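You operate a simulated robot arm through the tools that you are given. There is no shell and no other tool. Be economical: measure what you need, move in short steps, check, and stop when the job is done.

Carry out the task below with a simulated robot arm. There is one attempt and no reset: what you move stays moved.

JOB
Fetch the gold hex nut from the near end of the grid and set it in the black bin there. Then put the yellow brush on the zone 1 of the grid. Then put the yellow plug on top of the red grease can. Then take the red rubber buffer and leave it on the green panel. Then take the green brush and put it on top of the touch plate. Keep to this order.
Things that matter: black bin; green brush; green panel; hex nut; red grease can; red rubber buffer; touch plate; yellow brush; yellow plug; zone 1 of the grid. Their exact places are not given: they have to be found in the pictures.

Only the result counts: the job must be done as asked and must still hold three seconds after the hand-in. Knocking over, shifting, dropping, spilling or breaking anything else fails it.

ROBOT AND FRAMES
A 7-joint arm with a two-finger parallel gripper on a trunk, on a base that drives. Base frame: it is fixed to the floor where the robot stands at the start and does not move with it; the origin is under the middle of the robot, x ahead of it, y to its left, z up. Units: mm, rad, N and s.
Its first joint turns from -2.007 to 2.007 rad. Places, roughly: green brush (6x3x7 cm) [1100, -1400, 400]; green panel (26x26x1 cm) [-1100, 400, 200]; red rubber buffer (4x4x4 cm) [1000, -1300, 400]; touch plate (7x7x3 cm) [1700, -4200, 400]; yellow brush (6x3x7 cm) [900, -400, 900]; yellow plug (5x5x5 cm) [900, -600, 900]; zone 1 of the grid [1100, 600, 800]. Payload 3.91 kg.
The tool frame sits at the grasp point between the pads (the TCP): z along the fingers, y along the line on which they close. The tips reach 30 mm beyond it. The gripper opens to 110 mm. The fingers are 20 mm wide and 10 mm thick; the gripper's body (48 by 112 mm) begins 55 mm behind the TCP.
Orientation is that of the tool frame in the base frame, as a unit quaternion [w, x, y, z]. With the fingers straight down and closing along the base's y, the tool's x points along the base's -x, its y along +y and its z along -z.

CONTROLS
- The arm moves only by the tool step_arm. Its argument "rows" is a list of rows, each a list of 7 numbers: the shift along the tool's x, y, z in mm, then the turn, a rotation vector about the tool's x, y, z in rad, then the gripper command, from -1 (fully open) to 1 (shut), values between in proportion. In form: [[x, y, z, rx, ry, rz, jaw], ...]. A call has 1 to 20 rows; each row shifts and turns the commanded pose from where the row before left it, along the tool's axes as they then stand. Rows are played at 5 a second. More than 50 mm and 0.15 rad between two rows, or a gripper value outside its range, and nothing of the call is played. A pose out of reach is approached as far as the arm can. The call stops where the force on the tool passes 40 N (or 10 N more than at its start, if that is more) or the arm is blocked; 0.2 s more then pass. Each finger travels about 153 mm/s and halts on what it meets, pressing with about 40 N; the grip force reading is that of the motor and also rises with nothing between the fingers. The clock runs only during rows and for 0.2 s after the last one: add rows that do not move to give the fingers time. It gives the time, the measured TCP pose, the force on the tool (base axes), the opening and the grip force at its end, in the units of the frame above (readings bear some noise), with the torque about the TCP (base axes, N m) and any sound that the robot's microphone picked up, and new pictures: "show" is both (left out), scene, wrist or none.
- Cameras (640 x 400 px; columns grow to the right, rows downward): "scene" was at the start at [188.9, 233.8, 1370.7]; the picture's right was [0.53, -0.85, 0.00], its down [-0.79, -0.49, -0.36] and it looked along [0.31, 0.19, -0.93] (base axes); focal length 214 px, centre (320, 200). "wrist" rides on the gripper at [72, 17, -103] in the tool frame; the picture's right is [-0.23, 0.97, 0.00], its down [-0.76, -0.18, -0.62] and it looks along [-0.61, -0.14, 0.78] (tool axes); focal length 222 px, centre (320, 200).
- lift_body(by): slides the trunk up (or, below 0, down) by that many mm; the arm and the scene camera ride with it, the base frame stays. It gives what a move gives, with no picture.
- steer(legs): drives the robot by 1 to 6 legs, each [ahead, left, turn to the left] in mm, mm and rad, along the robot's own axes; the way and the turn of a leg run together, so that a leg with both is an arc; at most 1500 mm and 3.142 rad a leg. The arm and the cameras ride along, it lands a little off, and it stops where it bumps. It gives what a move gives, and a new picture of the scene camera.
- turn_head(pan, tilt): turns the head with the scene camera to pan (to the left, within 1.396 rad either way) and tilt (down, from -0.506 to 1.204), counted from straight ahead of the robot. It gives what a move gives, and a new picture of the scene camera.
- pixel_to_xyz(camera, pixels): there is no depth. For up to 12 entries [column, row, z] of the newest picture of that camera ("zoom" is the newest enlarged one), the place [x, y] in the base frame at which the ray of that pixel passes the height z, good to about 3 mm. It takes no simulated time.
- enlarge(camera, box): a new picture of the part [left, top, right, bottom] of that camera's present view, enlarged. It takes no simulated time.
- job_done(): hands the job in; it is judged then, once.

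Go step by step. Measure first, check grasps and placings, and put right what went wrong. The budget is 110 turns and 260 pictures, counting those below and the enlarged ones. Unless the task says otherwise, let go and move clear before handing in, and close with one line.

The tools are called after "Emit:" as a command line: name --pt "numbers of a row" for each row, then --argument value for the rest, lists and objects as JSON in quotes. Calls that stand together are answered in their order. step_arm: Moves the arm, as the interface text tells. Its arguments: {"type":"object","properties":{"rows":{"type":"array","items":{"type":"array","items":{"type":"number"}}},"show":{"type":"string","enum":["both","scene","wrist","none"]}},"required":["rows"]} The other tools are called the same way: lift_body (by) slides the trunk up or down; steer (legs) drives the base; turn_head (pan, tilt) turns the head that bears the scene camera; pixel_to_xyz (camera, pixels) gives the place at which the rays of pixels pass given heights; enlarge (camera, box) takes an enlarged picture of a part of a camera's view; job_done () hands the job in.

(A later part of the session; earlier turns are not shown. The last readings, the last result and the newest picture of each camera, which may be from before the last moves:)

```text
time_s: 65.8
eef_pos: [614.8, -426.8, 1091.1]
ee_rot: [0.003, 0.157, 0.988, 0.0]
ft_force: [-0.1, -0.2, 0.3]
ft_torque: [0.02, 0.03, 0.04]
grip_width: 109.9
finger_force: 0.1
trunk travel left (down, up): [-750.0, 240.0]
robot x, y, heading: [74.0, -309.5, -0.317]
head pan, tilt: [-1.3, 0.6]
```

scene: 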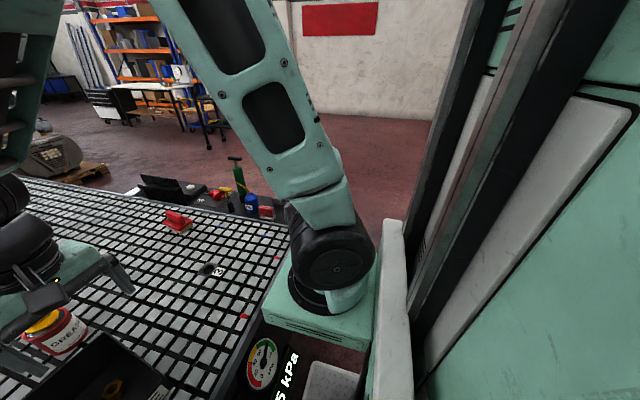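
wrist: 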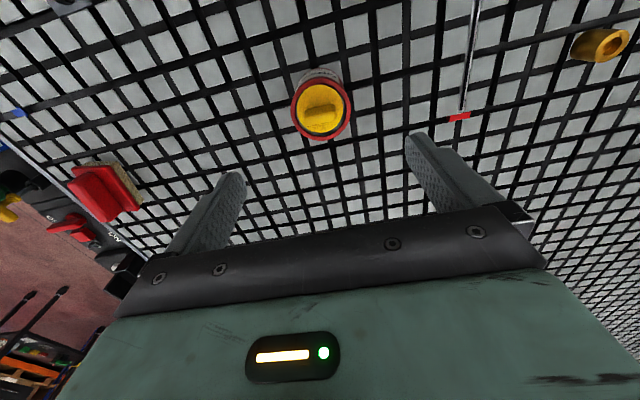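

The buffer and green brush must sit lower on the table's right side. I'll back off 250 mm, drive right 1100 mm, and look.

Emit:
steer --legs '[[-250, 0, 0], [0, -1100, 0]]'

Emit:
turn_head --pan 0.2 --tilt 0.7

```text
time_s: 72.8
eef_pos: [36.9, -1394.2, 1091.8]
ee_rot: [0.003, 0.157, 0.988, 0.0]
ft_force: [-0.5, 0.0, 0.7]
ft_torque: [0.01, 0.01, -0.03]
grip_width: 109.9
finger_force: 0.0
trunk travel left (down, up): [-750.0, 240.0]
robot x, y, heading: [-507.4, -1276.3, -0.31]
head pan, tilt: [-1.3, 0.6]
```

scene: 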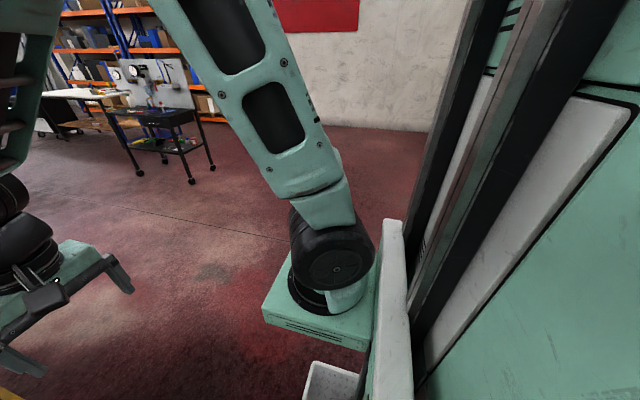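

```text
time_s: 74.4
eef_pos: [36.5, -1393.4, 1091.1]
ee_rot: [0.003, 0.157, 0.988, 0.0]
ft_force: [-0.1, 0.3, -0.2]
ft_torque: [0.02, 0.04, -0.01]
grip_width: 109.9
finger_force: 0.0
trunk travel left (down, up): [-750.0, 240.0]
robot x, y, heading: [-506.8, -1278.2, -0.314]
head pan, tilt: [0.201, 0.7]
```

scene: 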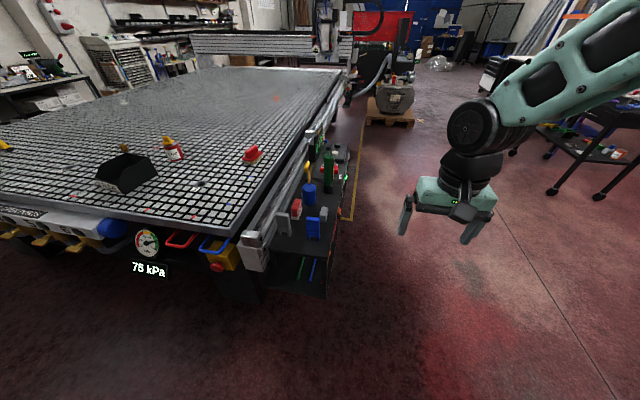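

A shelf unit sits on the table's right side around (310,200). Enlarging.

Emit:
enlarge --camera "scene" --box '[230, 120, 390, 300]'

Emit:
pixel_to_xyz --camera "scene" --pixels '[[325, 297, 0], [325, 250, 400], [350, 220, 0], [355, 155, 0], [313, 232, 400], [297, 210, 400], [332, 178, 400]]'

```text
2.22 times, centred on (310, 210) of scene
```

zoom: 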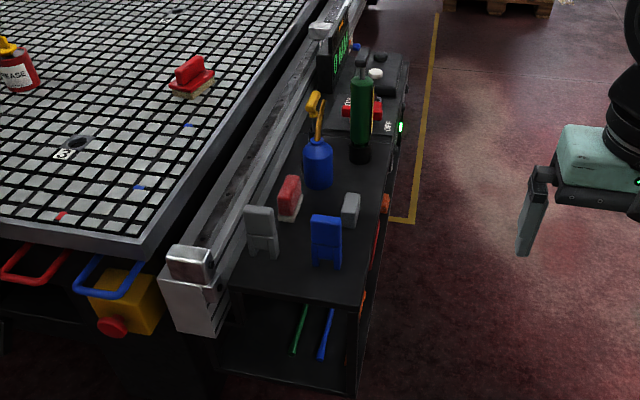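

```text
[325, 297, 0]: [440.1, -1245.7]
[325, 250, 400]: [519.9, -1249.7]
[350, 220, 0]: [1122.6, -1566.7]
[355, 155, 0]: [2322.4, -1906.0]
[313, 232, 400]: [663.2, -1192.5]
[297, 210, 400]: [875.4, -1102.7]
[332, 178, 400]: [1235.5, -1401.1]
```

It's a cart beside the table, with several small items. I'll drive alongside (staying ~570 mm clear of it) and turn left to face it.

Emit:
steer --legs '[[0, -250, 0], [1100, 0, 0], [0, 0, 1.571]]'

Emit:
turn_head --pan 0.2 --tilt 0.8

```text
time_s: 85.3
eef_pos: [571.9, -1301.7, 1092.0]
ee_rot: [0.002, -0.589, 0.808, 0.002]
ft_force: [0.1, 0.5, 0.2]
ft_torque: [-0.01, 0.02, 0.03]
grip_width: 109.9
finger_force: 0.0
trunk travel left (down, up): [-750.0, 240.0]
robot x, y, heading: [458.3, -1846.7, 1.266]
head pan, tilt: [0.201, 0.7]
```

scene: 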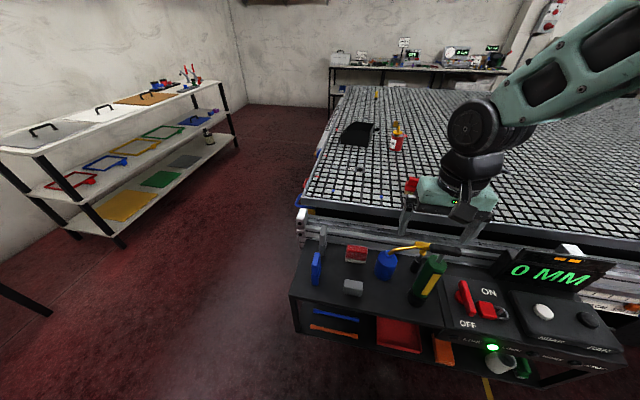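

```text
time_s: 86.0
eef_pos: [573.7, -1302.0, 1091.8]
ee_rot: [0.002, -0.589, 0.808, 0.003]
ft_force: [0.8, 0.4, -0.6]
ft_torque: [-0.02, -0.01, -0.03]
grip_width: 110.0
finger_force: 0.0
trunk travel left (down, up): [-750.0, 240.0]
robot x, y, heading: [454.7, -1845.0, 1.263]
head pan, tilt: [0.201, 0.799]
```

scene: 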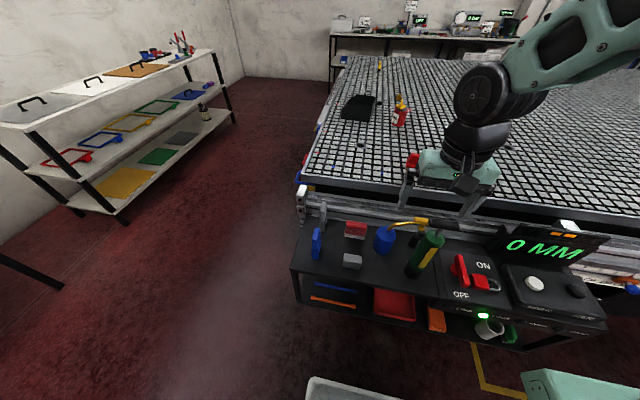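

Console/cart ahead with an open lower shelf; and the rack at left with the green panel at (160,157) on its bottom shelf. Zooming on the cart.

Emit:
enlarge --camera "scene" --box '[280, 210, 460, 350]'

Emit:
enlarge --camera "scene" --box '[430, 230, 620, 370]'

Emit:
enlarge --camera "scene" --box '[0, 40, 250, 230]'

Emit:
enlarge --camera "wrist" --box '[0, 0, 640, 400]'

```text
2.86 times, centred on (370, 280) of scene
```

zoom: 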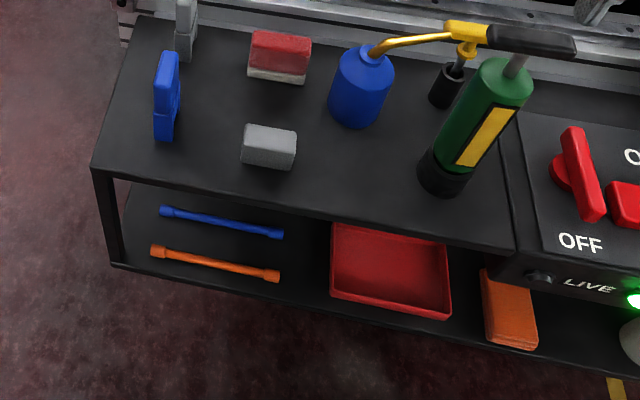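

```text
2.86 times, centred on (525, 300) of scene
```

zoom: 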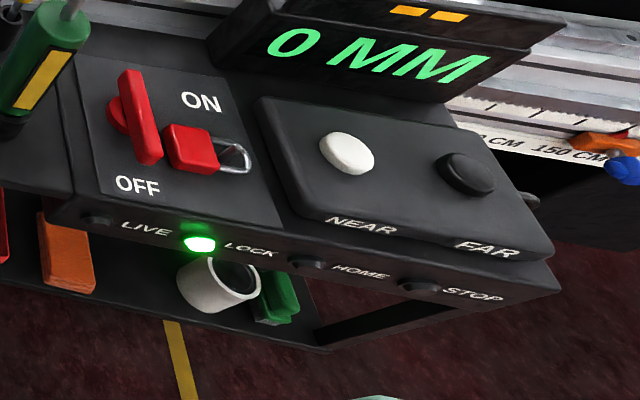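

```text
2.11 times, centred on (125, 135) of scene
```

zoom: 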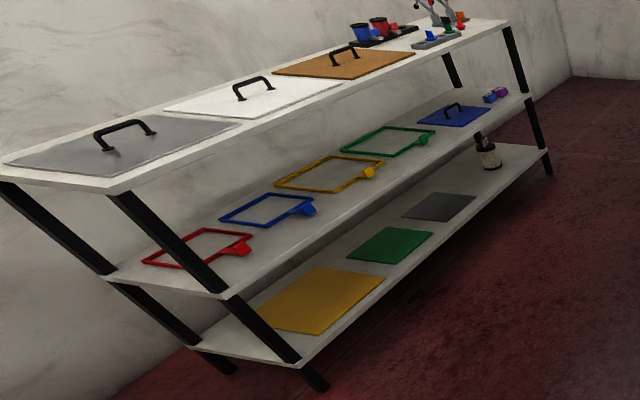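

```text
1.00 times, centred on (320, 200) of wrist
```

zoom: 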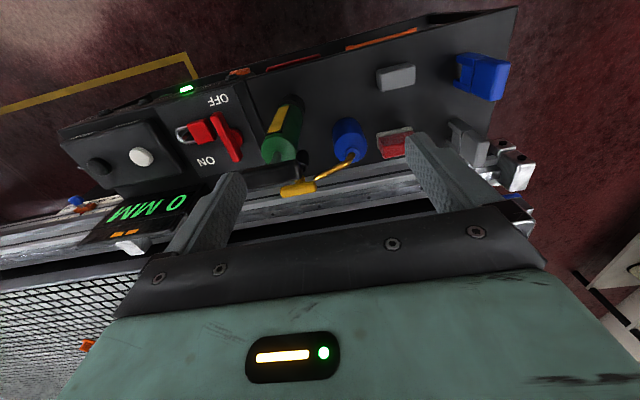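

The green brush shows beside the white mug on the cart's lower shelf (zoom (270,300)); the buffer isn't visible yet. I'll back off 300 mm and lower the trunk to look into the shelf.

Emit:
steer --legs '[[-350, -150, 0]]'

Emit:
lift_body --by -600

Emit:
turn_head --pan 0.0 --tilt 0.35

```text
time_s: 88.4
eef_pos: [605.2, -1696.7, 1091.7]
ee_rot: [0.002, -0.589, 0.808, 0.001]
ft_force: [0.4, 0.1, -0.1]
ft_torque: [-0.01, 0.03, 0.02]
grip_width: 110.0
finger_force: 0.1
trunk travel left (down, up): [-750.0, 240.0]
robot x, y, heading: [487.8, -2240.4, 1.26]
head pan, tilt: [0.201, 0.799]
```

scene: 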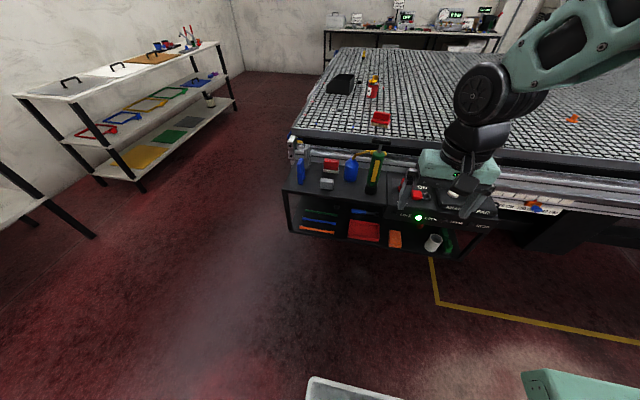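

```text
refused: -600 is not a number from -400 to 400
```

```text
time_s: 89.3
eef_pos: [605.2, -1696.7, 1091.7]
ee_rot: [0.002, -0.588, 0.809, 0.001]
ft_force: [0.5, 0.5, 0.7]
ft_torque: [0.0, 0.01, -0.02]
grip_width: 109.8
finger_force: 0.0
trunk travel left (down, up): [-750.0, 240.0]
robot x, y, heading: [488.2, -2238.8, 1.256]
head pan, tilt: [0.0, 0.351]
```

scene: 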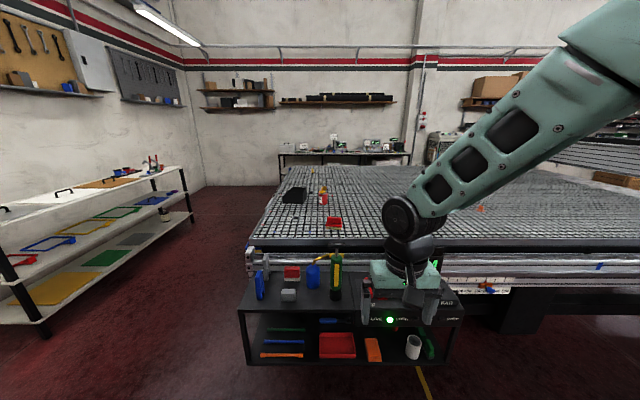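

Emit:
lift_body --by -400

Emit:
turn_head --pan 0.0 --tilt 0.4

Emit:
enlarge --camera "scene" --box '[230, 150, 470, 300]'

```text
time_s: 93.2
eef_pos: [605.1, -1697.5, 692.2]
ee_rot: [0.002, -0.588, 0.809, 0.002]
ft_force: [-0.5, 0.6, -0.5]
ft_torque: [0.0, 0.0, -0.01]
grip_width: 110.1
finger_force: 0.1
trunk travel left (down, up): [-350.0, 640.0]
robot x, y, heading: [488.7, -2239.2, 1.258]
head pan, tilt: [0.0, 0.351]
```

```text
time_s: 93.8
eef_pos: [604.0, -1697.1, 692.0]
ee_rot: [0.002, -0.588, 0.809, 0.002]
ft_force: [1.1, -0.3, -0.2]
ft_torque: [-0.03, -0.02, 0.04]
grip_width: 109.9
finger_force: 0.0
trunk travel left (down, up): [-350.0, 640.0]
robot x, y, heading: [491.0, -2236.7, 1.261]
head pan, tilt: [0.0, 0.4]
```

scene: 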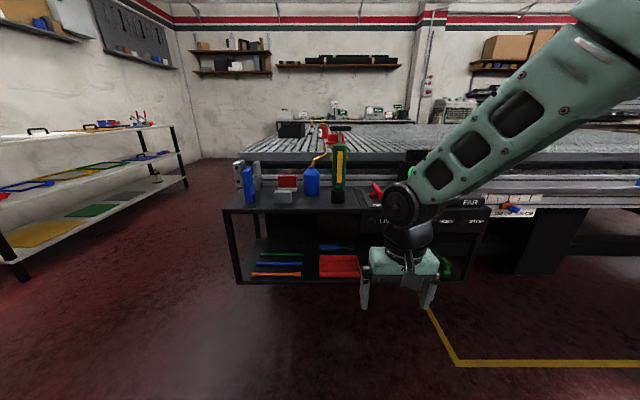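

```text
2.67 times, centred on (350, 225) of scene
```

zoom: 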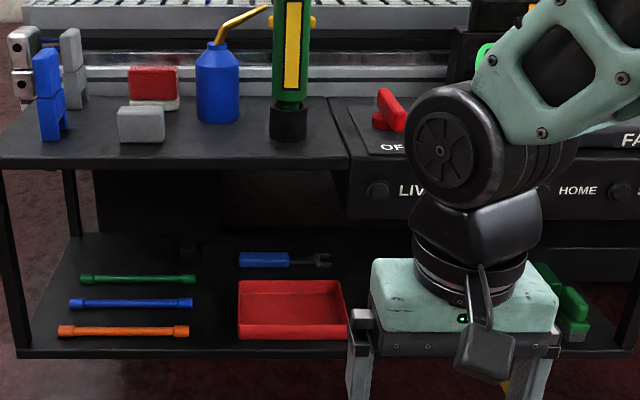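

The arm hides the right half. Shifting the base right 350 mm to uncover it.

Emit:
steer --legs '[[0, -450, 0]]'

Emit:
turn_head --pan 0.45 --tilt 0.5

Emit:
enlarge --camera "scene" --box '[240, 130, 480, 280]'

```text
time_s: 96.5
eef_pos: [1035.6, -1835.5, 692.3]
ee_rot: [0.002, -0.591, 0.807, 0.001]
ft_force: [-0.1, -0.2, 0.2]
ft_torque: [-0.02, 0.01, -0.02]
grip_width: 110.1
finger_force: 0.0
trunk travel left (down, up): [-350.0, 640.0]
robot x, y, heading: [926.3, -2375.7, 1.265]
head pan, tilt: [0.0, 0.4]
```

scene: 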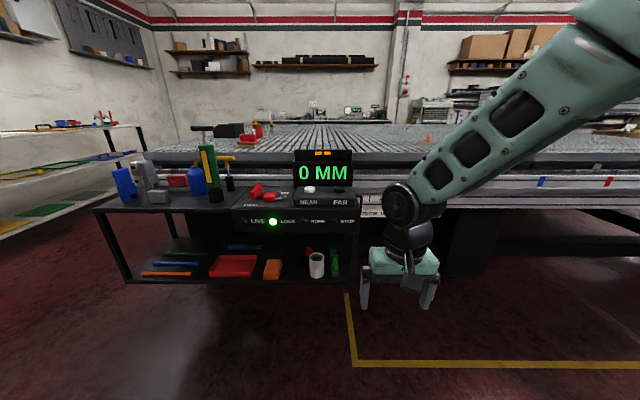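

```text
time_s: 97.4
eef_pos: [1035.0, -1834.0, 691.8]
ee_rot: [0.003, -0.591, 0.807, 0.001]
ft_force: [0.1, 0.5, 0.1]
ft_torque: [0.0, -0.01, 0.01]
grip_width: 110.3
finger_force: 0.1
trunk travel left (down, up): [-350.0, 640.0]
robot x, y, heading: [921.2, -2377.5, 1.264]
head pan, tilt: [0.45, 0.499]
```

scene: 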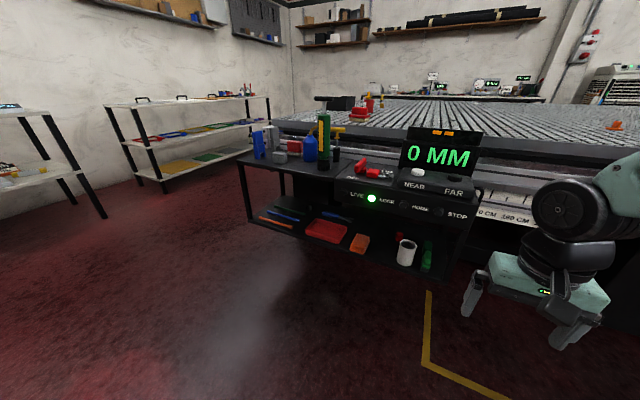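

```text
2.67 times, centred on (360, 205) of scene
```

zoom: 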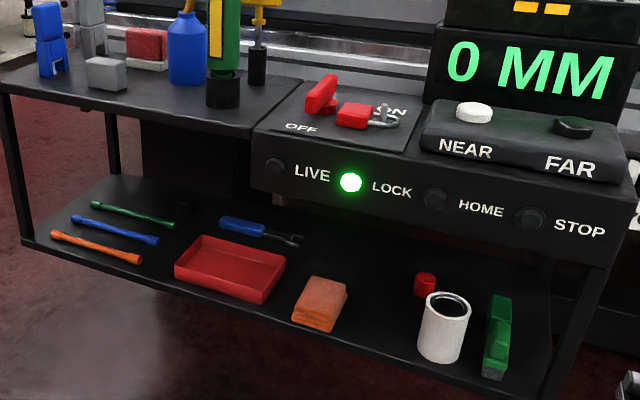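

Now visible: a red cylinder (the buffer) behind the white mug at zoom (425,284), and the green brush at (497,338) right of the mug, all under the console. I'll record rays from here, then lower more to triangulate.

Emit:
pixel_to_xyz --camera "zoom" --pixels '[[425, 294, 340], [425, 294, 400], [495, 375, 340], [495, 375, 400], [440, 360, 340], [440, 360, 400], [547, 392, 340], [547, 392, 400], [22, 240, 340], [22, 240, 400]]'

Emit:
lift_body --by -300

Emit:
turn_head --pan 0.4 --tilt 0.25

Emit:
enlarge --camera "scene" --box '[240, 130, 480, 280]'

```text
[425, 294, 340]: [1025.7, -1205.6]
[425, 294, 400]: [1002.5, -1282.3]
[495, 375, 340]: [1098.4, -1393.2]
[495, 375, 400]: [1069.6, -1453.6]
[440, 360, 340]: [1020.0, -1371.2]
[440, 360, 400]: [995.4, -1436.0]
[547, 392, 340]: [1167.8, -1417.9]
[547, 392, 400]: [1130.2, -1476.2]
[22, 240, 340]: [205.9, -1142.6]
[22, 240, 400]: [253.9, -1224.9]
```

```text
time_s: 100.4
eef_pos: [1033.7, -1834.6, 392.7]
ee_rot: [0.002, -0.591, 0.807, 0.003]
ft_force: [0.3, -0.1, -0.2]
ft_torque: [0.0, 0.03, -0.01]
grip_width: 110.2
finger_force: 0.1
trunk travel left (down, up): [-50.0, 940.0]
robot x, y, heading: [918.4, -2375.7, 1.265]
head pan, tilt: [0.45, 0.499]
```

```text
time_s: 101.2
eef_pos: [1035.3, -1834.9, 391.9]
ee_rot: [0.002, -0.591, 0.807, 0.001]
ft_force: [-0.2, -0.5, -0.4]
ft_torque: [0.03, 0.0, 0.04]
grip_width: 110.0
finger_force: 0.2
trunk travel left (down, up): [-50.0, 940.0]
robot x, y, heading: [920.3, -2379.0, 1.259]
head pan, tilt: [0.4, 0.25]
```

scene: 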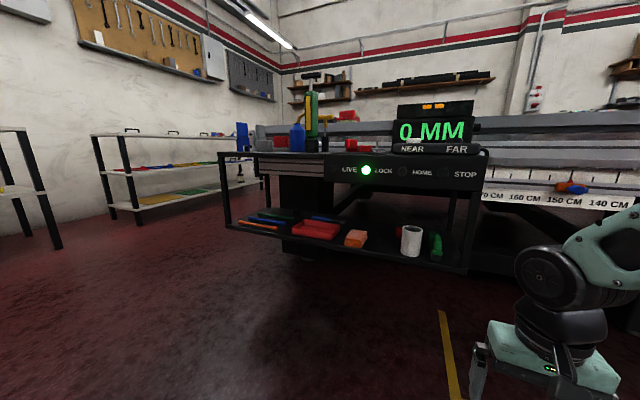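

```text
2.67 times, centred on (360, 205) of scene
```

zoom: 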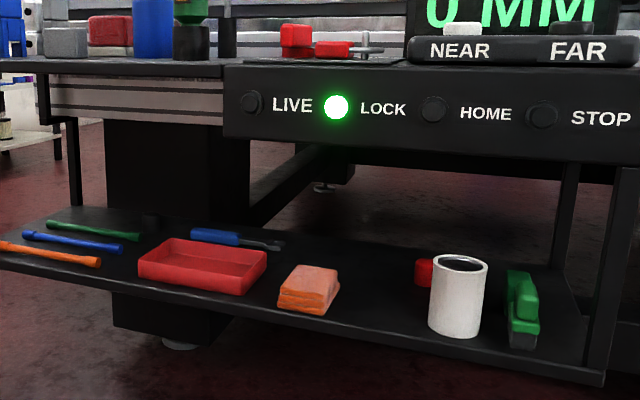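

Emit:
pixel_to_xyz --camera "zoom" --pixels '[[424, 284, 340], [424, 284, 370], [424, 284, 400], [522, 347, 340], [522, 347, 370], [522, 347, 400], [453, 335, 340], [453, 335, 370], [453, 335, 400], [588, 385, 370], [588, 385, 340], [440, 145, 600]]'

```text
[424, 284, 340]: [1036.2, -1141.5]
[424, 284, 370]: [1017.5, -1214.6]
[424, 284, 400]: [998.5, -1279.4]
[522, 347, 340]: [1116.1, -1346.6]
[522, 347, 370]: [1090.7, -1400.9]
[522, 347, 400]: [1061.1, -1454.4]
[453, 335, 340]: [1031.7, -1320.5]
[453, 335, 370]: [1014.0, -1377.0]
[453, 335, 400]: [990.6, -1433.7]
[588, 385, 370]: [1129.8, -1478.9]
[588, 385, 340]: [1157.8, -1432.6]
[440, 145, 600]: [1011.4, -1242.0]
```

Rays agree at z≈400 for the shelf top. The buffer sits deep behind the mug, so I need the layout: orange block, posts and mug extents.

Emit:
pixel_to_xyz --camera "zoom" --pixels '[[320, 314, 400], [278, 303, 400], [340, 285, 400], [558, 268, 400], [575, 290, 400], [590, 372, 400], [430, 325, 400], [480, 330, 400], [410, 284, 400], [508, 345, 400], [540, 345, 400], [540, 310, 400]]'

Emit:
enlarge --camera "scene" --box '[380, 170, 490, 275]'

```text
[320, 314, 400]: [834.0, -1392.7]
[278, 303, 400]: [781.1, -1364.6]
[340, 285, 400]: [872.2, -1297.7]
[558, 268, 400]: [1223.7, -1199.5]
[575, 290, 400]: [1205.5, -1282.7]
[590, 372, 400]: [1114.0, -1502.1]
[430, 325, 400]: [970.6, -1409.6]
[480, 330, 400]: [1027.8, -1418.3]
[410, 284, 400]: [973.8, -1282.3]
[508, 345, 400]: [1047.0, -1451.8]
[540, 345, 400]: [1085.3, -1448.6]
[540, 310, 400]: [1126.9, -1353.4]
```

```text
3.81 times, centred on (435, 222) of scene
```

zoom: 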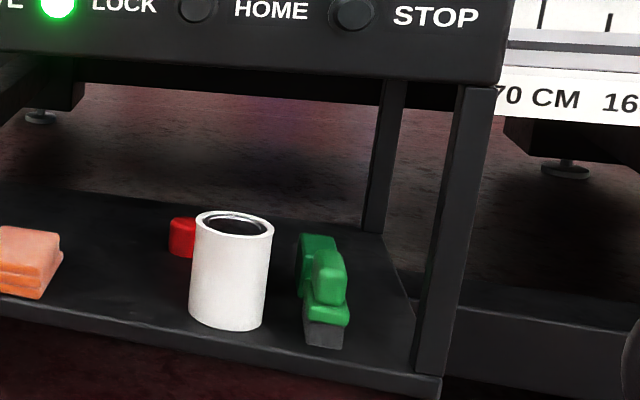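

Layout (table axes n,t): buffer ≈(1347,−882), mug ≈(1393,−1020, r30), brush ≈(1470,−1015), shelf's right end open at n≈1538 between posts at t≈−1075 and −753. Reaching in from that right end avoids the mug. Checking the floor there.

Emit:
turn_head --pan -0.5 --tilt 0.3

Emit:
turn_head --pan -0.05 --tilt 0.5

```text
time_s: 102.4
eef_pos: [1034.1, -1834.3, 392.0]
ee_rot: [0.003, -0.59, 0.808, 0.003]
ft_force: [-0.1, 0.5, -0.1]
ft_torque: [0.0, -0.02, 0.01]
grip_width: 109.8
finger_force: 0.1
trunk travel left (down, up): [-50.0, 940.0]
robot x, y, heading: [924.7, -2374.6, 1.262]
head pan, tilt: [-0.499, 0.3]
```

scene: 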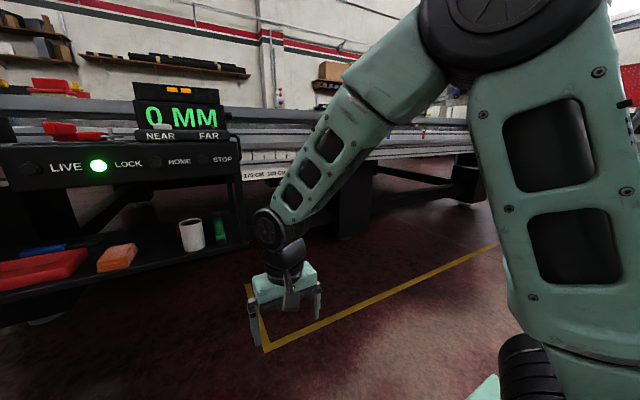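

```text
time_s: 103.3
eef_pos: [1034.3, -1834.7, 392.9]
ee_rot: [0.003, -0.59, 0.807, 0.001]
ft_force: [0.2, 0.0, 0.2]
ft_torque: [-0.01, 0.0, 0.0]
grip_width: 110.1
finger_force: 0.0
trunk travel left (down, up): [-50.0, 940.0]
robot x, y, heading: [919.0, -2378.4, 1.261]
head pan, tilt: [-0.051, 0.499]
```

scene: 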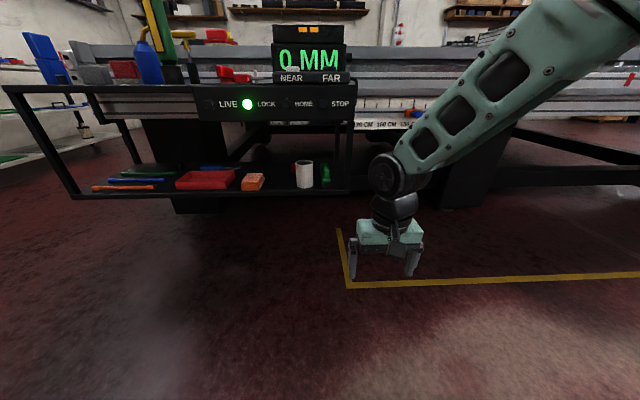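

The floor to the right is clear aside from a yellow line. Locating it.

Emit:
pixel_to_xyz --camera "scene" --pixels '[[348, 287, 0], [338, 230, 0], [630, 274, 0], [470, 207, 0], [400, 118, 740]]'

Emit:
enlarge --camera "scene" --box '[280, 90, 400, 210]'

```text
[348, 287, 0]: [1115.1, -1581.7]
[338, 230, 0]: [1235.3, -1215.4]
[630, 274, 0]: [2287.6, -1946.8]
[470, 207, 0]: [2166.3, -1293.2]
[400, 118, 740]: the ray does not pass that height
```

```text
3.33 times, centred on (340, 150) of scene
```

zoom: 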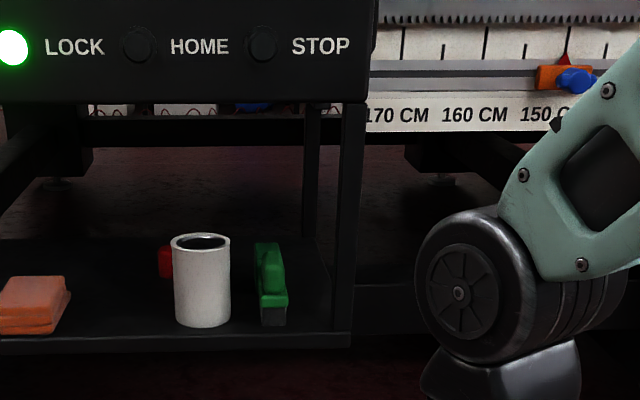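

The line runs along t≈−1150; it's just floor marking. I'll drive right, turn left to face back along the cart from its right end, with the arm clear.

Emit:
steer --legs '[[0, -600, 0], [0, 0, 1.571]]'

Emit:
turn_head --pan -0.5 --tilt 0.3

```text
time_s: 110.5
eef_pos: [941.4, -2445.9, 392.3]
ee_rot: [0.0, 0.988, -0.152, -0.002]
ft_force: [0.2, -0.2, 0.6]
ft_torque: [0.02, 0.02, 0.02]
grip_width: 110.0
finger_force: 0.1
trunk travel left (down, up): [-50.0, 940.0]
robot x, y, heading: [1484.8, -2560.3, 2.831]
head pan, tilt: [-0.051, 0.499]
```

scene: 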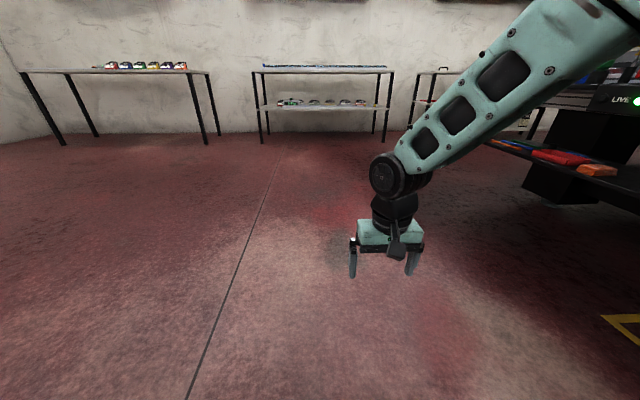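

```text
time_s: 111.4
eef_pos: [942.4, -2446.0, 391.9]
ee_rot: [0.001, 0.988, -0.152, -0.003]
ft_force: [0.5, -0.5, 0.0]
ft_torque: [0.0, 0.0, 0.0]
grip_width: 110.2
finger_force: 0.1
trunk travel left (down, up): [-50.0, 940.0]
robot x, y, heading: [1486.2, -2560.5, 2.835]
head pan, tilt: [-0.499, 0.3]
```

scene: 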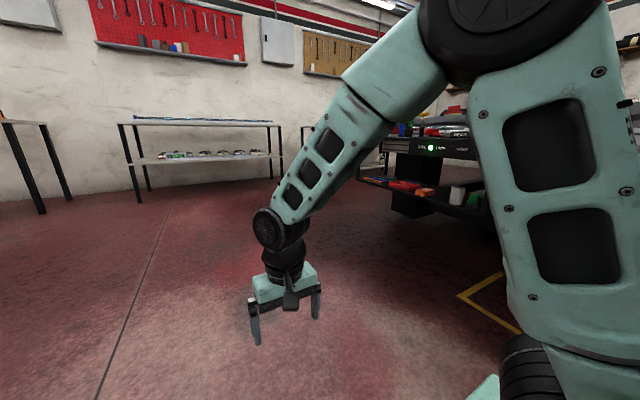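

I'm clear of the cart. The tool must point ahead (about 20° down) with the camera on top, so I'll first roll the tool 180° about its axis here in free space.

Emit:
step_arm --pt "0 0 0 0 0 0.149 -1" --pt "0 0 0 0 0 0.149 -1" --pt "0 0 0 0 0 0.149 -1" --pt "0 0 0 0 0 0.149 -1" --pt "0 0 0 0 0 0.149 -1" --pt "0 0 0 0 0 0.149 -1" --pt "0 0 0 0 0 0.149 -1" --pt "0 0 0 0 0 0.149 -1" --pt "0 0 0 0 0 0.149 -1" --pt "0 0 0 0 0 0.149 -1" --show "scene"

```text
time_s: 113.6
eef_pos: [940.2, -2445.7, 391.9]
ee_rot: [-0.002, -0.622, 0.783, 0.002]
ft_force: [0.4, 0.8, 0.2]
ft_torque: [-0.02, 0.01, 0.0]
grip_width: 110.2
finger_force: 0.0
trunk travel left (down, up): [-50.0, 940.0]
robot x, y, heading: [1483.6, -2561.9, 2.834]
head pan, tilt: [-0.499, 0.3]
```

scene: 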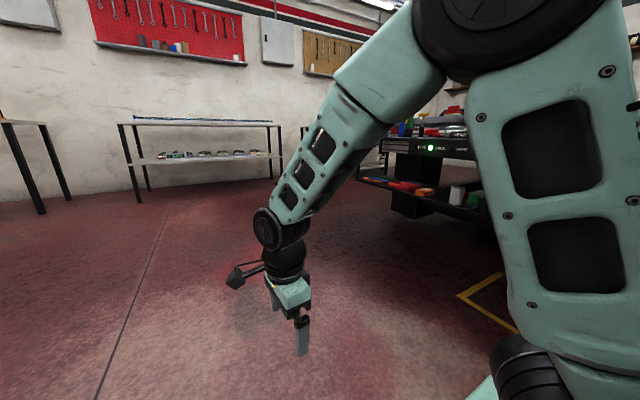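

Emit:
step_arm --pt "0 0 0 0 0 0.149 -1" --pt "0 0 0 0 0 0.149 -1" --pt "0 0 0 0 0 0.149 -1" --pt "0 0 0 0 0 0.149 -1" --pt "0 0 0 0 0 0.149 -1" --pt "0 0 0 0 0 0.149 -1" --pt "0 0 0 0 0 0.149 -1" --pt "0 0 0 0 0 0.149 -1" --pt "0 0 0 0 0 0.149 -1" --pt "0 0 0 0 0 0.149 -1" --pt "0 0 0 0 0 0.149 -1" --show "scene"

```text
time_s: 116.0
eef_pos: [941.3, -2446.4, 391.7]
ee_rot: [-0.003, 0.148, 0.989, 0.001]
ft_force: [-0.2, -0.4, -0.3]
ft_torque: [0.02, 0.01, -0.03]
grip_width: 110.2
finger_force: 0.0
trunk travel left (down, up): [-50.0, 940.0]
robot x, y, heading: [1487.3, -2561.2, 2.833]
head pan, tilt: [-0.499, 0.3]
```

scene: 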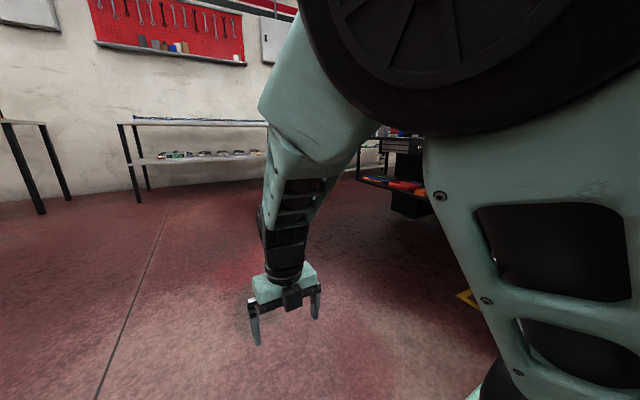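

The roll worked; tool x now points ahead. Extending 200 mm ahead, then pitching the tool forward 70°.

Emit:
step_arm --pt "40 0 -10 0 0 0 -1" --pt "40 0 -10 0 0 0 -1" --pt "40 0 -10 0 0 0 -1" --pt "40 0 -10 0 0 0 -1" --pt "40 0 -10 0 0 0 -1" --pt "0 0 0 0 0.1358 0 -1" --pt "0 0 0 0 0.1358 0 -1" --pt "0 0 0 0 0.1358 0 -1" --pt "0 0 0 0 0.1358 0 -1" --pt "0 0 0 0 0.1358 0 -1" --pt "0 0 0 0 0.1358 0 -1" --pt "0 0 0 0 0.1358 0 -1" --pt "0 0 0 0 0.1358 0 -1" --pt "0 0 0 0 0.1358 0 -1"

```text
time_s: 119.0
eef_pos: [749.3, -2389.5, 442.3]
ee_rot: [-0.57, 0.12, 0.808, 0.084]
ft_force: [0.6, 0.6, 0.0]
ft_torque: [-0.05, 0.01, 0.02]
grip_width: 110.0
finger_force: 0.0
trunk travel left (down, up): [-50.0, 940.0]
robot x, y, heading: [1485.5, -2558.0, 2.841]
head pan, tilt: [-0.499, 0.3]
```

scene: 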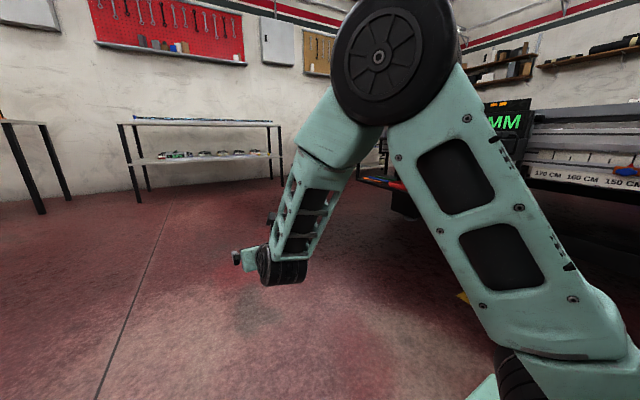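
wrist: 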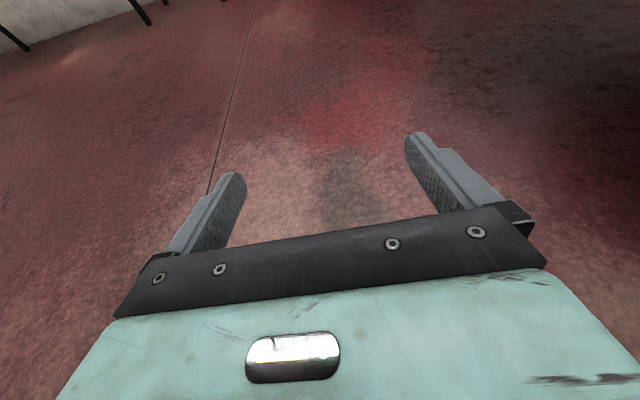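

Tool is horizontal with camera on top. The forearm rises steeply, so I'll test a longer extension to flatten it.

Emit:
step_arm --pt "13.7 0 37.6 0 0 0 -1" --pt "13.7 0 37.6 0 0 0 -1" --pt "13.7 0 37.6 0 0 0 -1" --pt "13.7 0 37.6 0 0 0 -1" --pt "13.7 0 37.6 0 0 0 -1" --show "scene"

```text
time_s: 120.2
eef_pos: [557.7, -2330.5, 443.7]
ee_rot: [-0.569, 0.12, 0.809, 0.085]
ft_force: [0.4, -0.3, 0.0]
ft_torque: [0.02, 0.03, 0.0]
grip_width: 110.0
finger_force: 0.0
trunk travel left (down, up): [-50.0, 940.0]
robot x, y, heading: [1486.5, -2559.3, 2.839]
head pan, tilt: [-0.499, 0.3]
```

scene: 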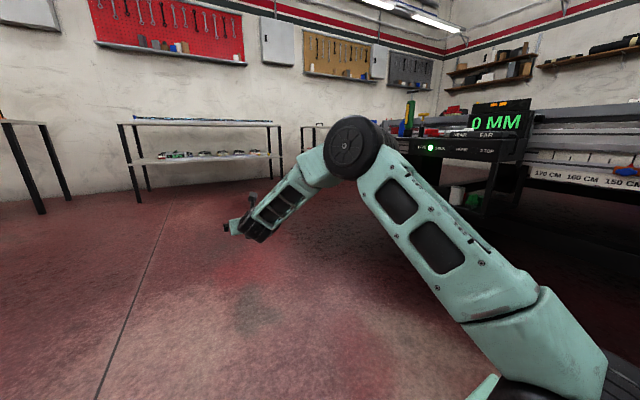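

At ~950 mm extension the forearm is flat enough to fit under the console. I'll retract 150 mm, back the base up, and go right to line up with the shelf's open end.

Emit:
step_arm --pt "-13.7 0 -37.6 0 0 0 -1" --pt "-13.7 0 -37.6 0 0 0 -1" --pt "-13.7 0 -37.6 0 0 0 -1" --pt "-10.3 0 -28.2 0 0 0 -1" --show "none"

Emit:
steer --legs '[[-240, 0, 0], [0, -860, 0]]'

Emit:
turn_head --pan -0.1 --tilt 0.3

```text
time_s: 121.2
eef_pos: [705.0, -2373.1, 442.4]
ee_rot: [-0.57, 0.119, 0.809, 0.084]
ft_force: [-0.1, -0.2, 0.4]
ft_torque: [-0.01, 0.03, 0.0]
grip_width: 110.1
finger_force: 0.0
trunk travel left (down, up): [-50.0, 940.0]
robot x, y, heading: [1481.6, -2558.1, 2.832]
head pan, tilt: [-0.499, 0.3]
```

```text
time_s: 127.1
eef_pos: [1187.7, -1632.0, 443.0]
ee_rot: [-0.57, 0.12, 0.809, 0.084]
ft_force: [0.4, 1.1, 0.6]
ft_torque: [-0.01, -0.02, 0.0]
grip_width: 110.1
finger_force: 0.0
trunk travel left (down, up): [-50.0, 940.0]
robot x, y, heading: [1969.9, -1818.4, 2.838]
head pan, tilt: [-0.499, 0.3]
```

scene: 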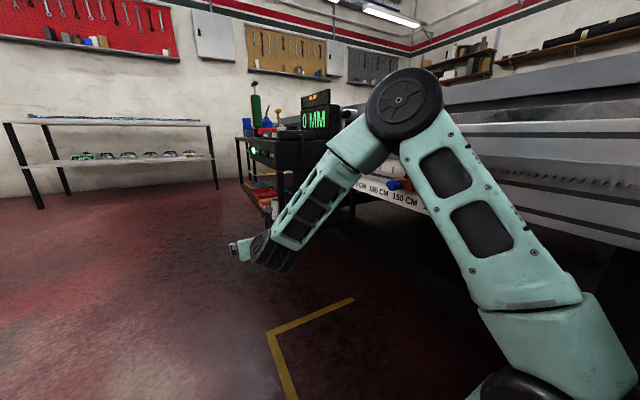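

```text
time_s: 128.0
eef_pos: [1187.3, -1632.9, 443.5]
ee_rot: [-0.569, 0.119, 0.809, 0.084]
ft_force: [0.1, 0.4, -1.4]
ft_torque: [-0.04, -0.02, 0.02]
grip_width: 109.6
finger_force: 0.0
trunk travel left (down, up): [-50.0, 940.0]
robot x, y, heading: [1968.8, -1813.8, 2.835]
head pan, tilt: [-0.099, 0.3]
```

scene: 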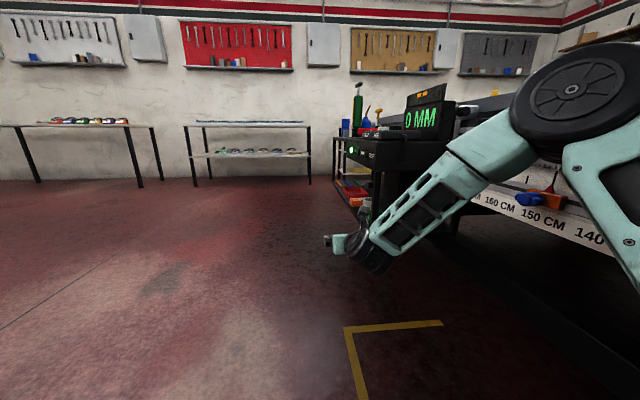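

TCP is at n≈1640, t≈−1175. Shifting the arm right (+t) 290 mm in line with the buffer, looking with the wrist camera.

Emit:
step_arm --pt "0 36 0 0 0 0 -1" --pt "0 36 0 0 0 0 -1" --pt "0 36 0 0 0 0 -1" --pt "0 36 0 0 0 0 -1" --pt "0 36 0 0 0 0 -1" --pt "0 36 0 0 0 0 -1" --pt "0 36 0 0 0 0 -1" --pt "0 36 0 0 0 0 -1"

Emit:
enlarge --camera "wrist" --box '[200, 0, 440, 150]'

```text
time_s: 130.0
eef_pos: [1171.2, -1466.9, 468.8]
ee_rot: [-0.586, 0.054, 0.806, 0.071]
ft_force: [-0.1, 1.0, 0.0]
ft_torque: [0.0, -0.02, -0.04]
grip_width: 110.1
finger_force: 0.0
trunk travel left (down, up): [-50.0, 940.0]
robot x, y, heading: [1917.6, -1846.6, 2.951]
head pan, tilt: [-0.099, 0.3]
stopped in row 8: the arm was blocked; the commanded pose is now the measured one
```

scene: 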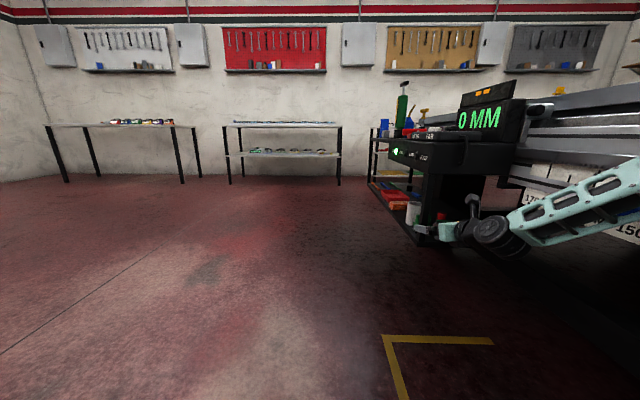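
wrist: 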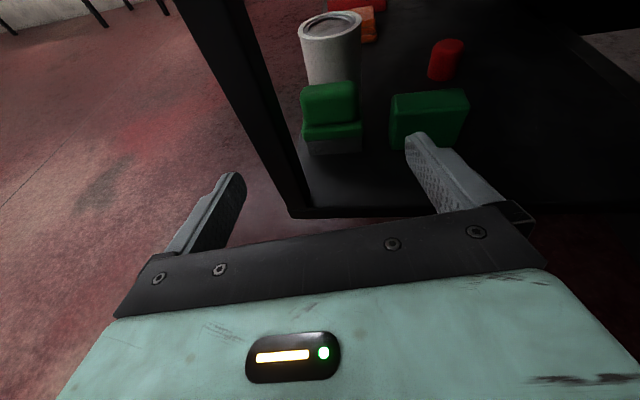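

```text
2.67 times, centred on (320, 75) of wrist
```

zoom: 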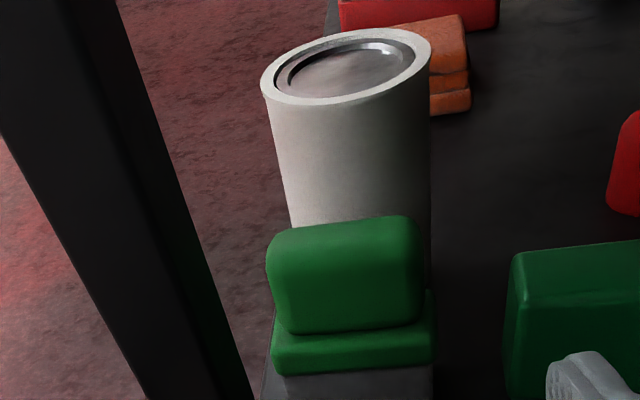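

The arm was blocked (elbow likely touched the table's rail) and the base got nudged. There's also a dark-green box in the shelf near the path. First retreat the arm left, after measuring from this useful view.

Emit:
pixel_to_xyz --camera "wrist" --pixels '[[392, 147, 400], [470, 125, 400], [392, 95, 460], [466, 90, 460], [442, 79, 400], [446, 41, 440], [305, 152, 400], [361, 152, 400], [300, 208, 400], [308, 140, 400], [360, 95, 440], [445, 79, 400]]'

Emit:
enlarge --camera "wrist" --box '[350, 0, 510, 160]'

Emit:
step_arm --pt "0 -15 0 0 0 0 -1" --pt "0 -30 0 0 0 0 -1" --pt "0 -36 0 0 0 0 -1" --pt "0 -36 0 0 0 0 -1" --pt "0 -36 0 0 0 0 -1" --pt "0 -36 0 0 0 0 -1" --pt "0 -36 0 0 0 0 -1" --show "scene"

```text
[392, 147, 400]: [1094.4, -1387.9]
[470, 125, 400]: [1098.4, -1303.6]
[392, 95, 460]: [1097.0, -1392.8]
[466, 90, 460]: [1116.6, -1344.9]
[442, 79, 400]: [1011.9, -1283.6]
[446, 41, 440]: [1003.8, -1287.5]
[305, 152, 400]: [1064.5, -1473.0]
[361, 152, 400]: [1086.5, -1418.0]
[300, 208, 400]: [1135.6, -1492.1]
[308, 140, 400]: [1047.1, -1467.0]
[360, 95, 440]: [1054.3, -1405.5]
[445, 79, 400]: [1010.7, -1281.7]
```

```text
2.50 times, centred on (430, 80) of wrist
```

zoom: 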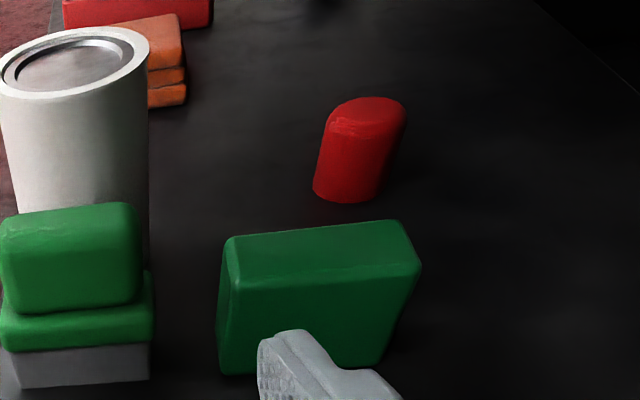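

```text
time_s: 131.6
eef_pos: [1134.6, -1680.4, 449.3]
ee_rot: [-0.579, 0.066, 0.81, 0.066]
ft_force: [0.7, 0.5, -0.5]
ft_torque: [-0.02, -0.01, 0.04]
grip_width: 110.2
finger_force: 0.1
trunk travel left (down, up): [-50.0, 940.0]
robot x, y, heading: [1916.6, -1845.7, 2.959]
head pan, tilt: [-0.099, 0.3]
```

scene: 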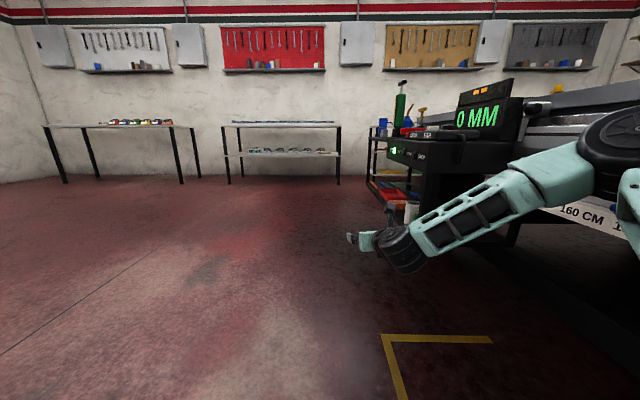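

Buffer ≈(n1353,t−895), but the dark-green box blocks the right-end route. A front-left diagonal (31° off) between the orange block and the mug is better, with the robot out on the open floor. Driving around to line up for that, staying clear.

Emit:
steer --legs '[[0, 818, 0], [1022, 0, 0], [0, 0, -2.25]]'

Emit:
turn_head --pan 0.3 --tilt 0.4

```text
time_s: 146.3
eef_pos: [1409.0, -1981.8, 448.8]
ee_rot: [-0.171, 0.769, 0.263, 0.558]
ft_force: [0.3, -0.8, 0.4]
ft_torque: [0.03, 0.02, -0.01]
grip_width: 109.8
finger_force: 0.1
trunk travel left (down, up): [-50.0, 940.0]
robot x, y, heading: [751.2, -2444.0, 0.628]
head pan, tilt: [-0.099, 0.3]
```

scene: 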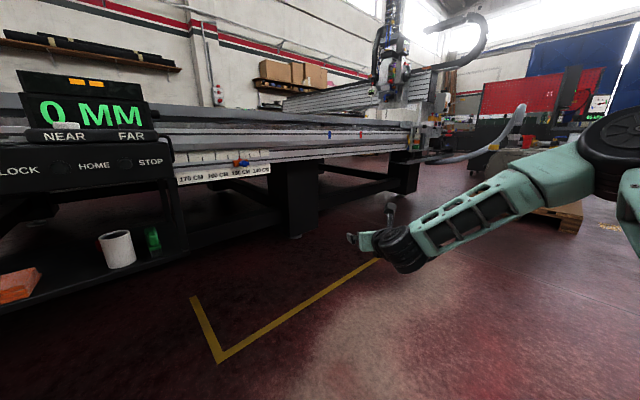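

```text
time_s: 147.2
eef_pos: [1407.7, -1983.4, 449.3]
ee_rot: [-0.171, 0.769, 0.262, 0.558]
ft_force: [0.1, -0.7, 0.0]
ft_torque: [0.03, 0.02, -0.01]
grip_width: 110.4
finger_force: 0.0
trunk travel left (down, up): [-50.0, 940.0]
robot x, y, heading: [750.2, -2445.9, 0.631]
head pan, tilt: [0.3, 0.4]
```

scene: 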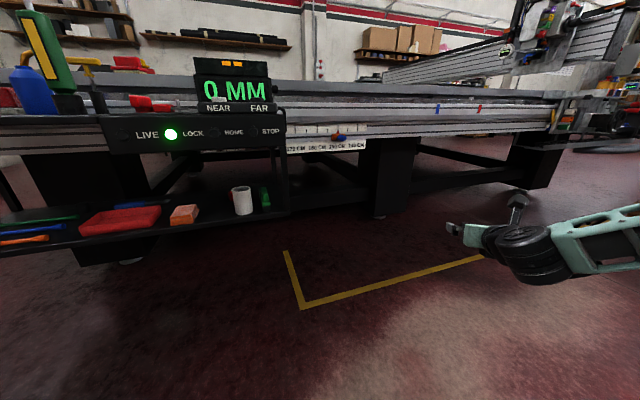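

Clear. Turning slightly and sliding left/back to get behind the diagonal approach line.

Emit:
steer --legs '[[0, 0, 0.08], [-296, 723, 0]]'

Emit:
turn_head --pan 0.0 --tilt 0.3

Emit:
enlarge --camera "scene" --box '[240, 110, 480, 260]'

```text
time_s: 151.9
eef_pos: [670.7, -1577.3, 449.0]
ee_rot: [-0.195, 0.756, 0.296, 0.55]
ft_force: [-0.1, -0.8, 0.8]
ft_torque: [0.01, 0.05, -0.01]
grip_width: 110.0
finger_force: 0.1
trunk travel left (down, up): [-50.0, 940.0]
robot x, y, heading: [57.0, -2096.4, 0.713]
head pan, tilt: [0.3, 0.4]
```

scene: 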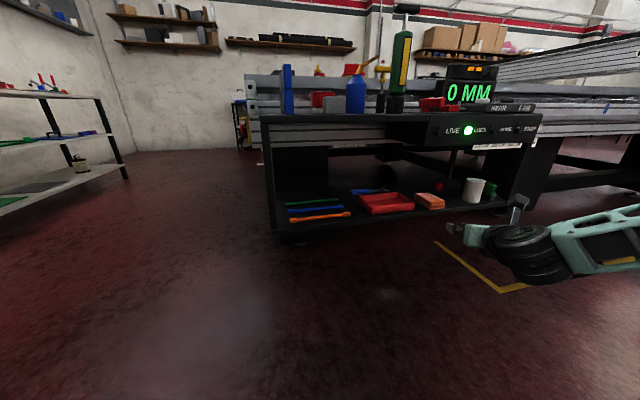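

```text
time_s: 152.7
eef_pos: [670.0, -1576.8, 449.2]
ee_rot: [-0.195, 0.756, 0.295, 0.551]
ft_force: [-0.1, 0.0, -0.1]
ft_torque: [-0.04, 0.02, -0.01]
grip_width: 110.1
finger_force: 0.0
trunk travel left (down, up): [-50.0, 940.0]
robot x, y, heading: [58.3, -2091.8, 0.716]
head pan, tilt: [0.0, 0.3]
```

scene: 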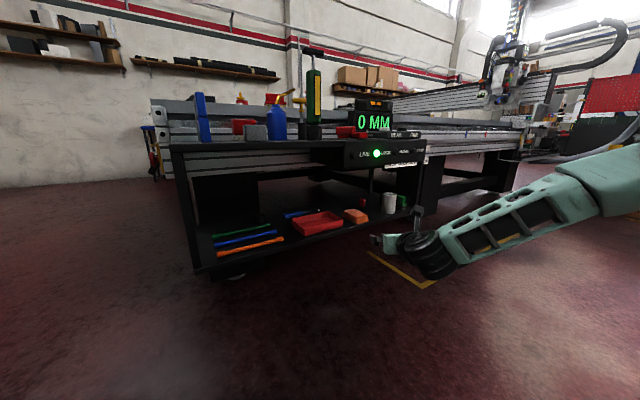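

```text
2.67 times, centred on (360, 185) of scene
```

zoom: 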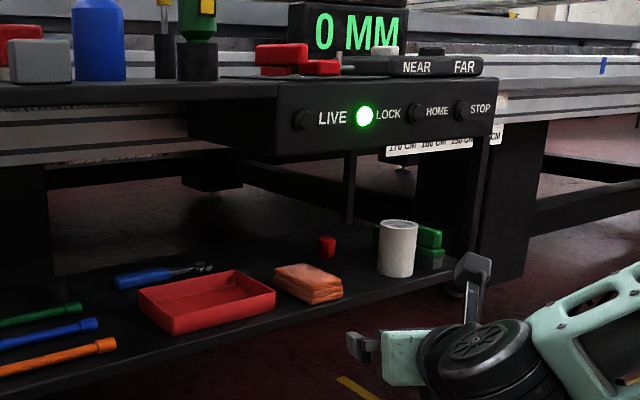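

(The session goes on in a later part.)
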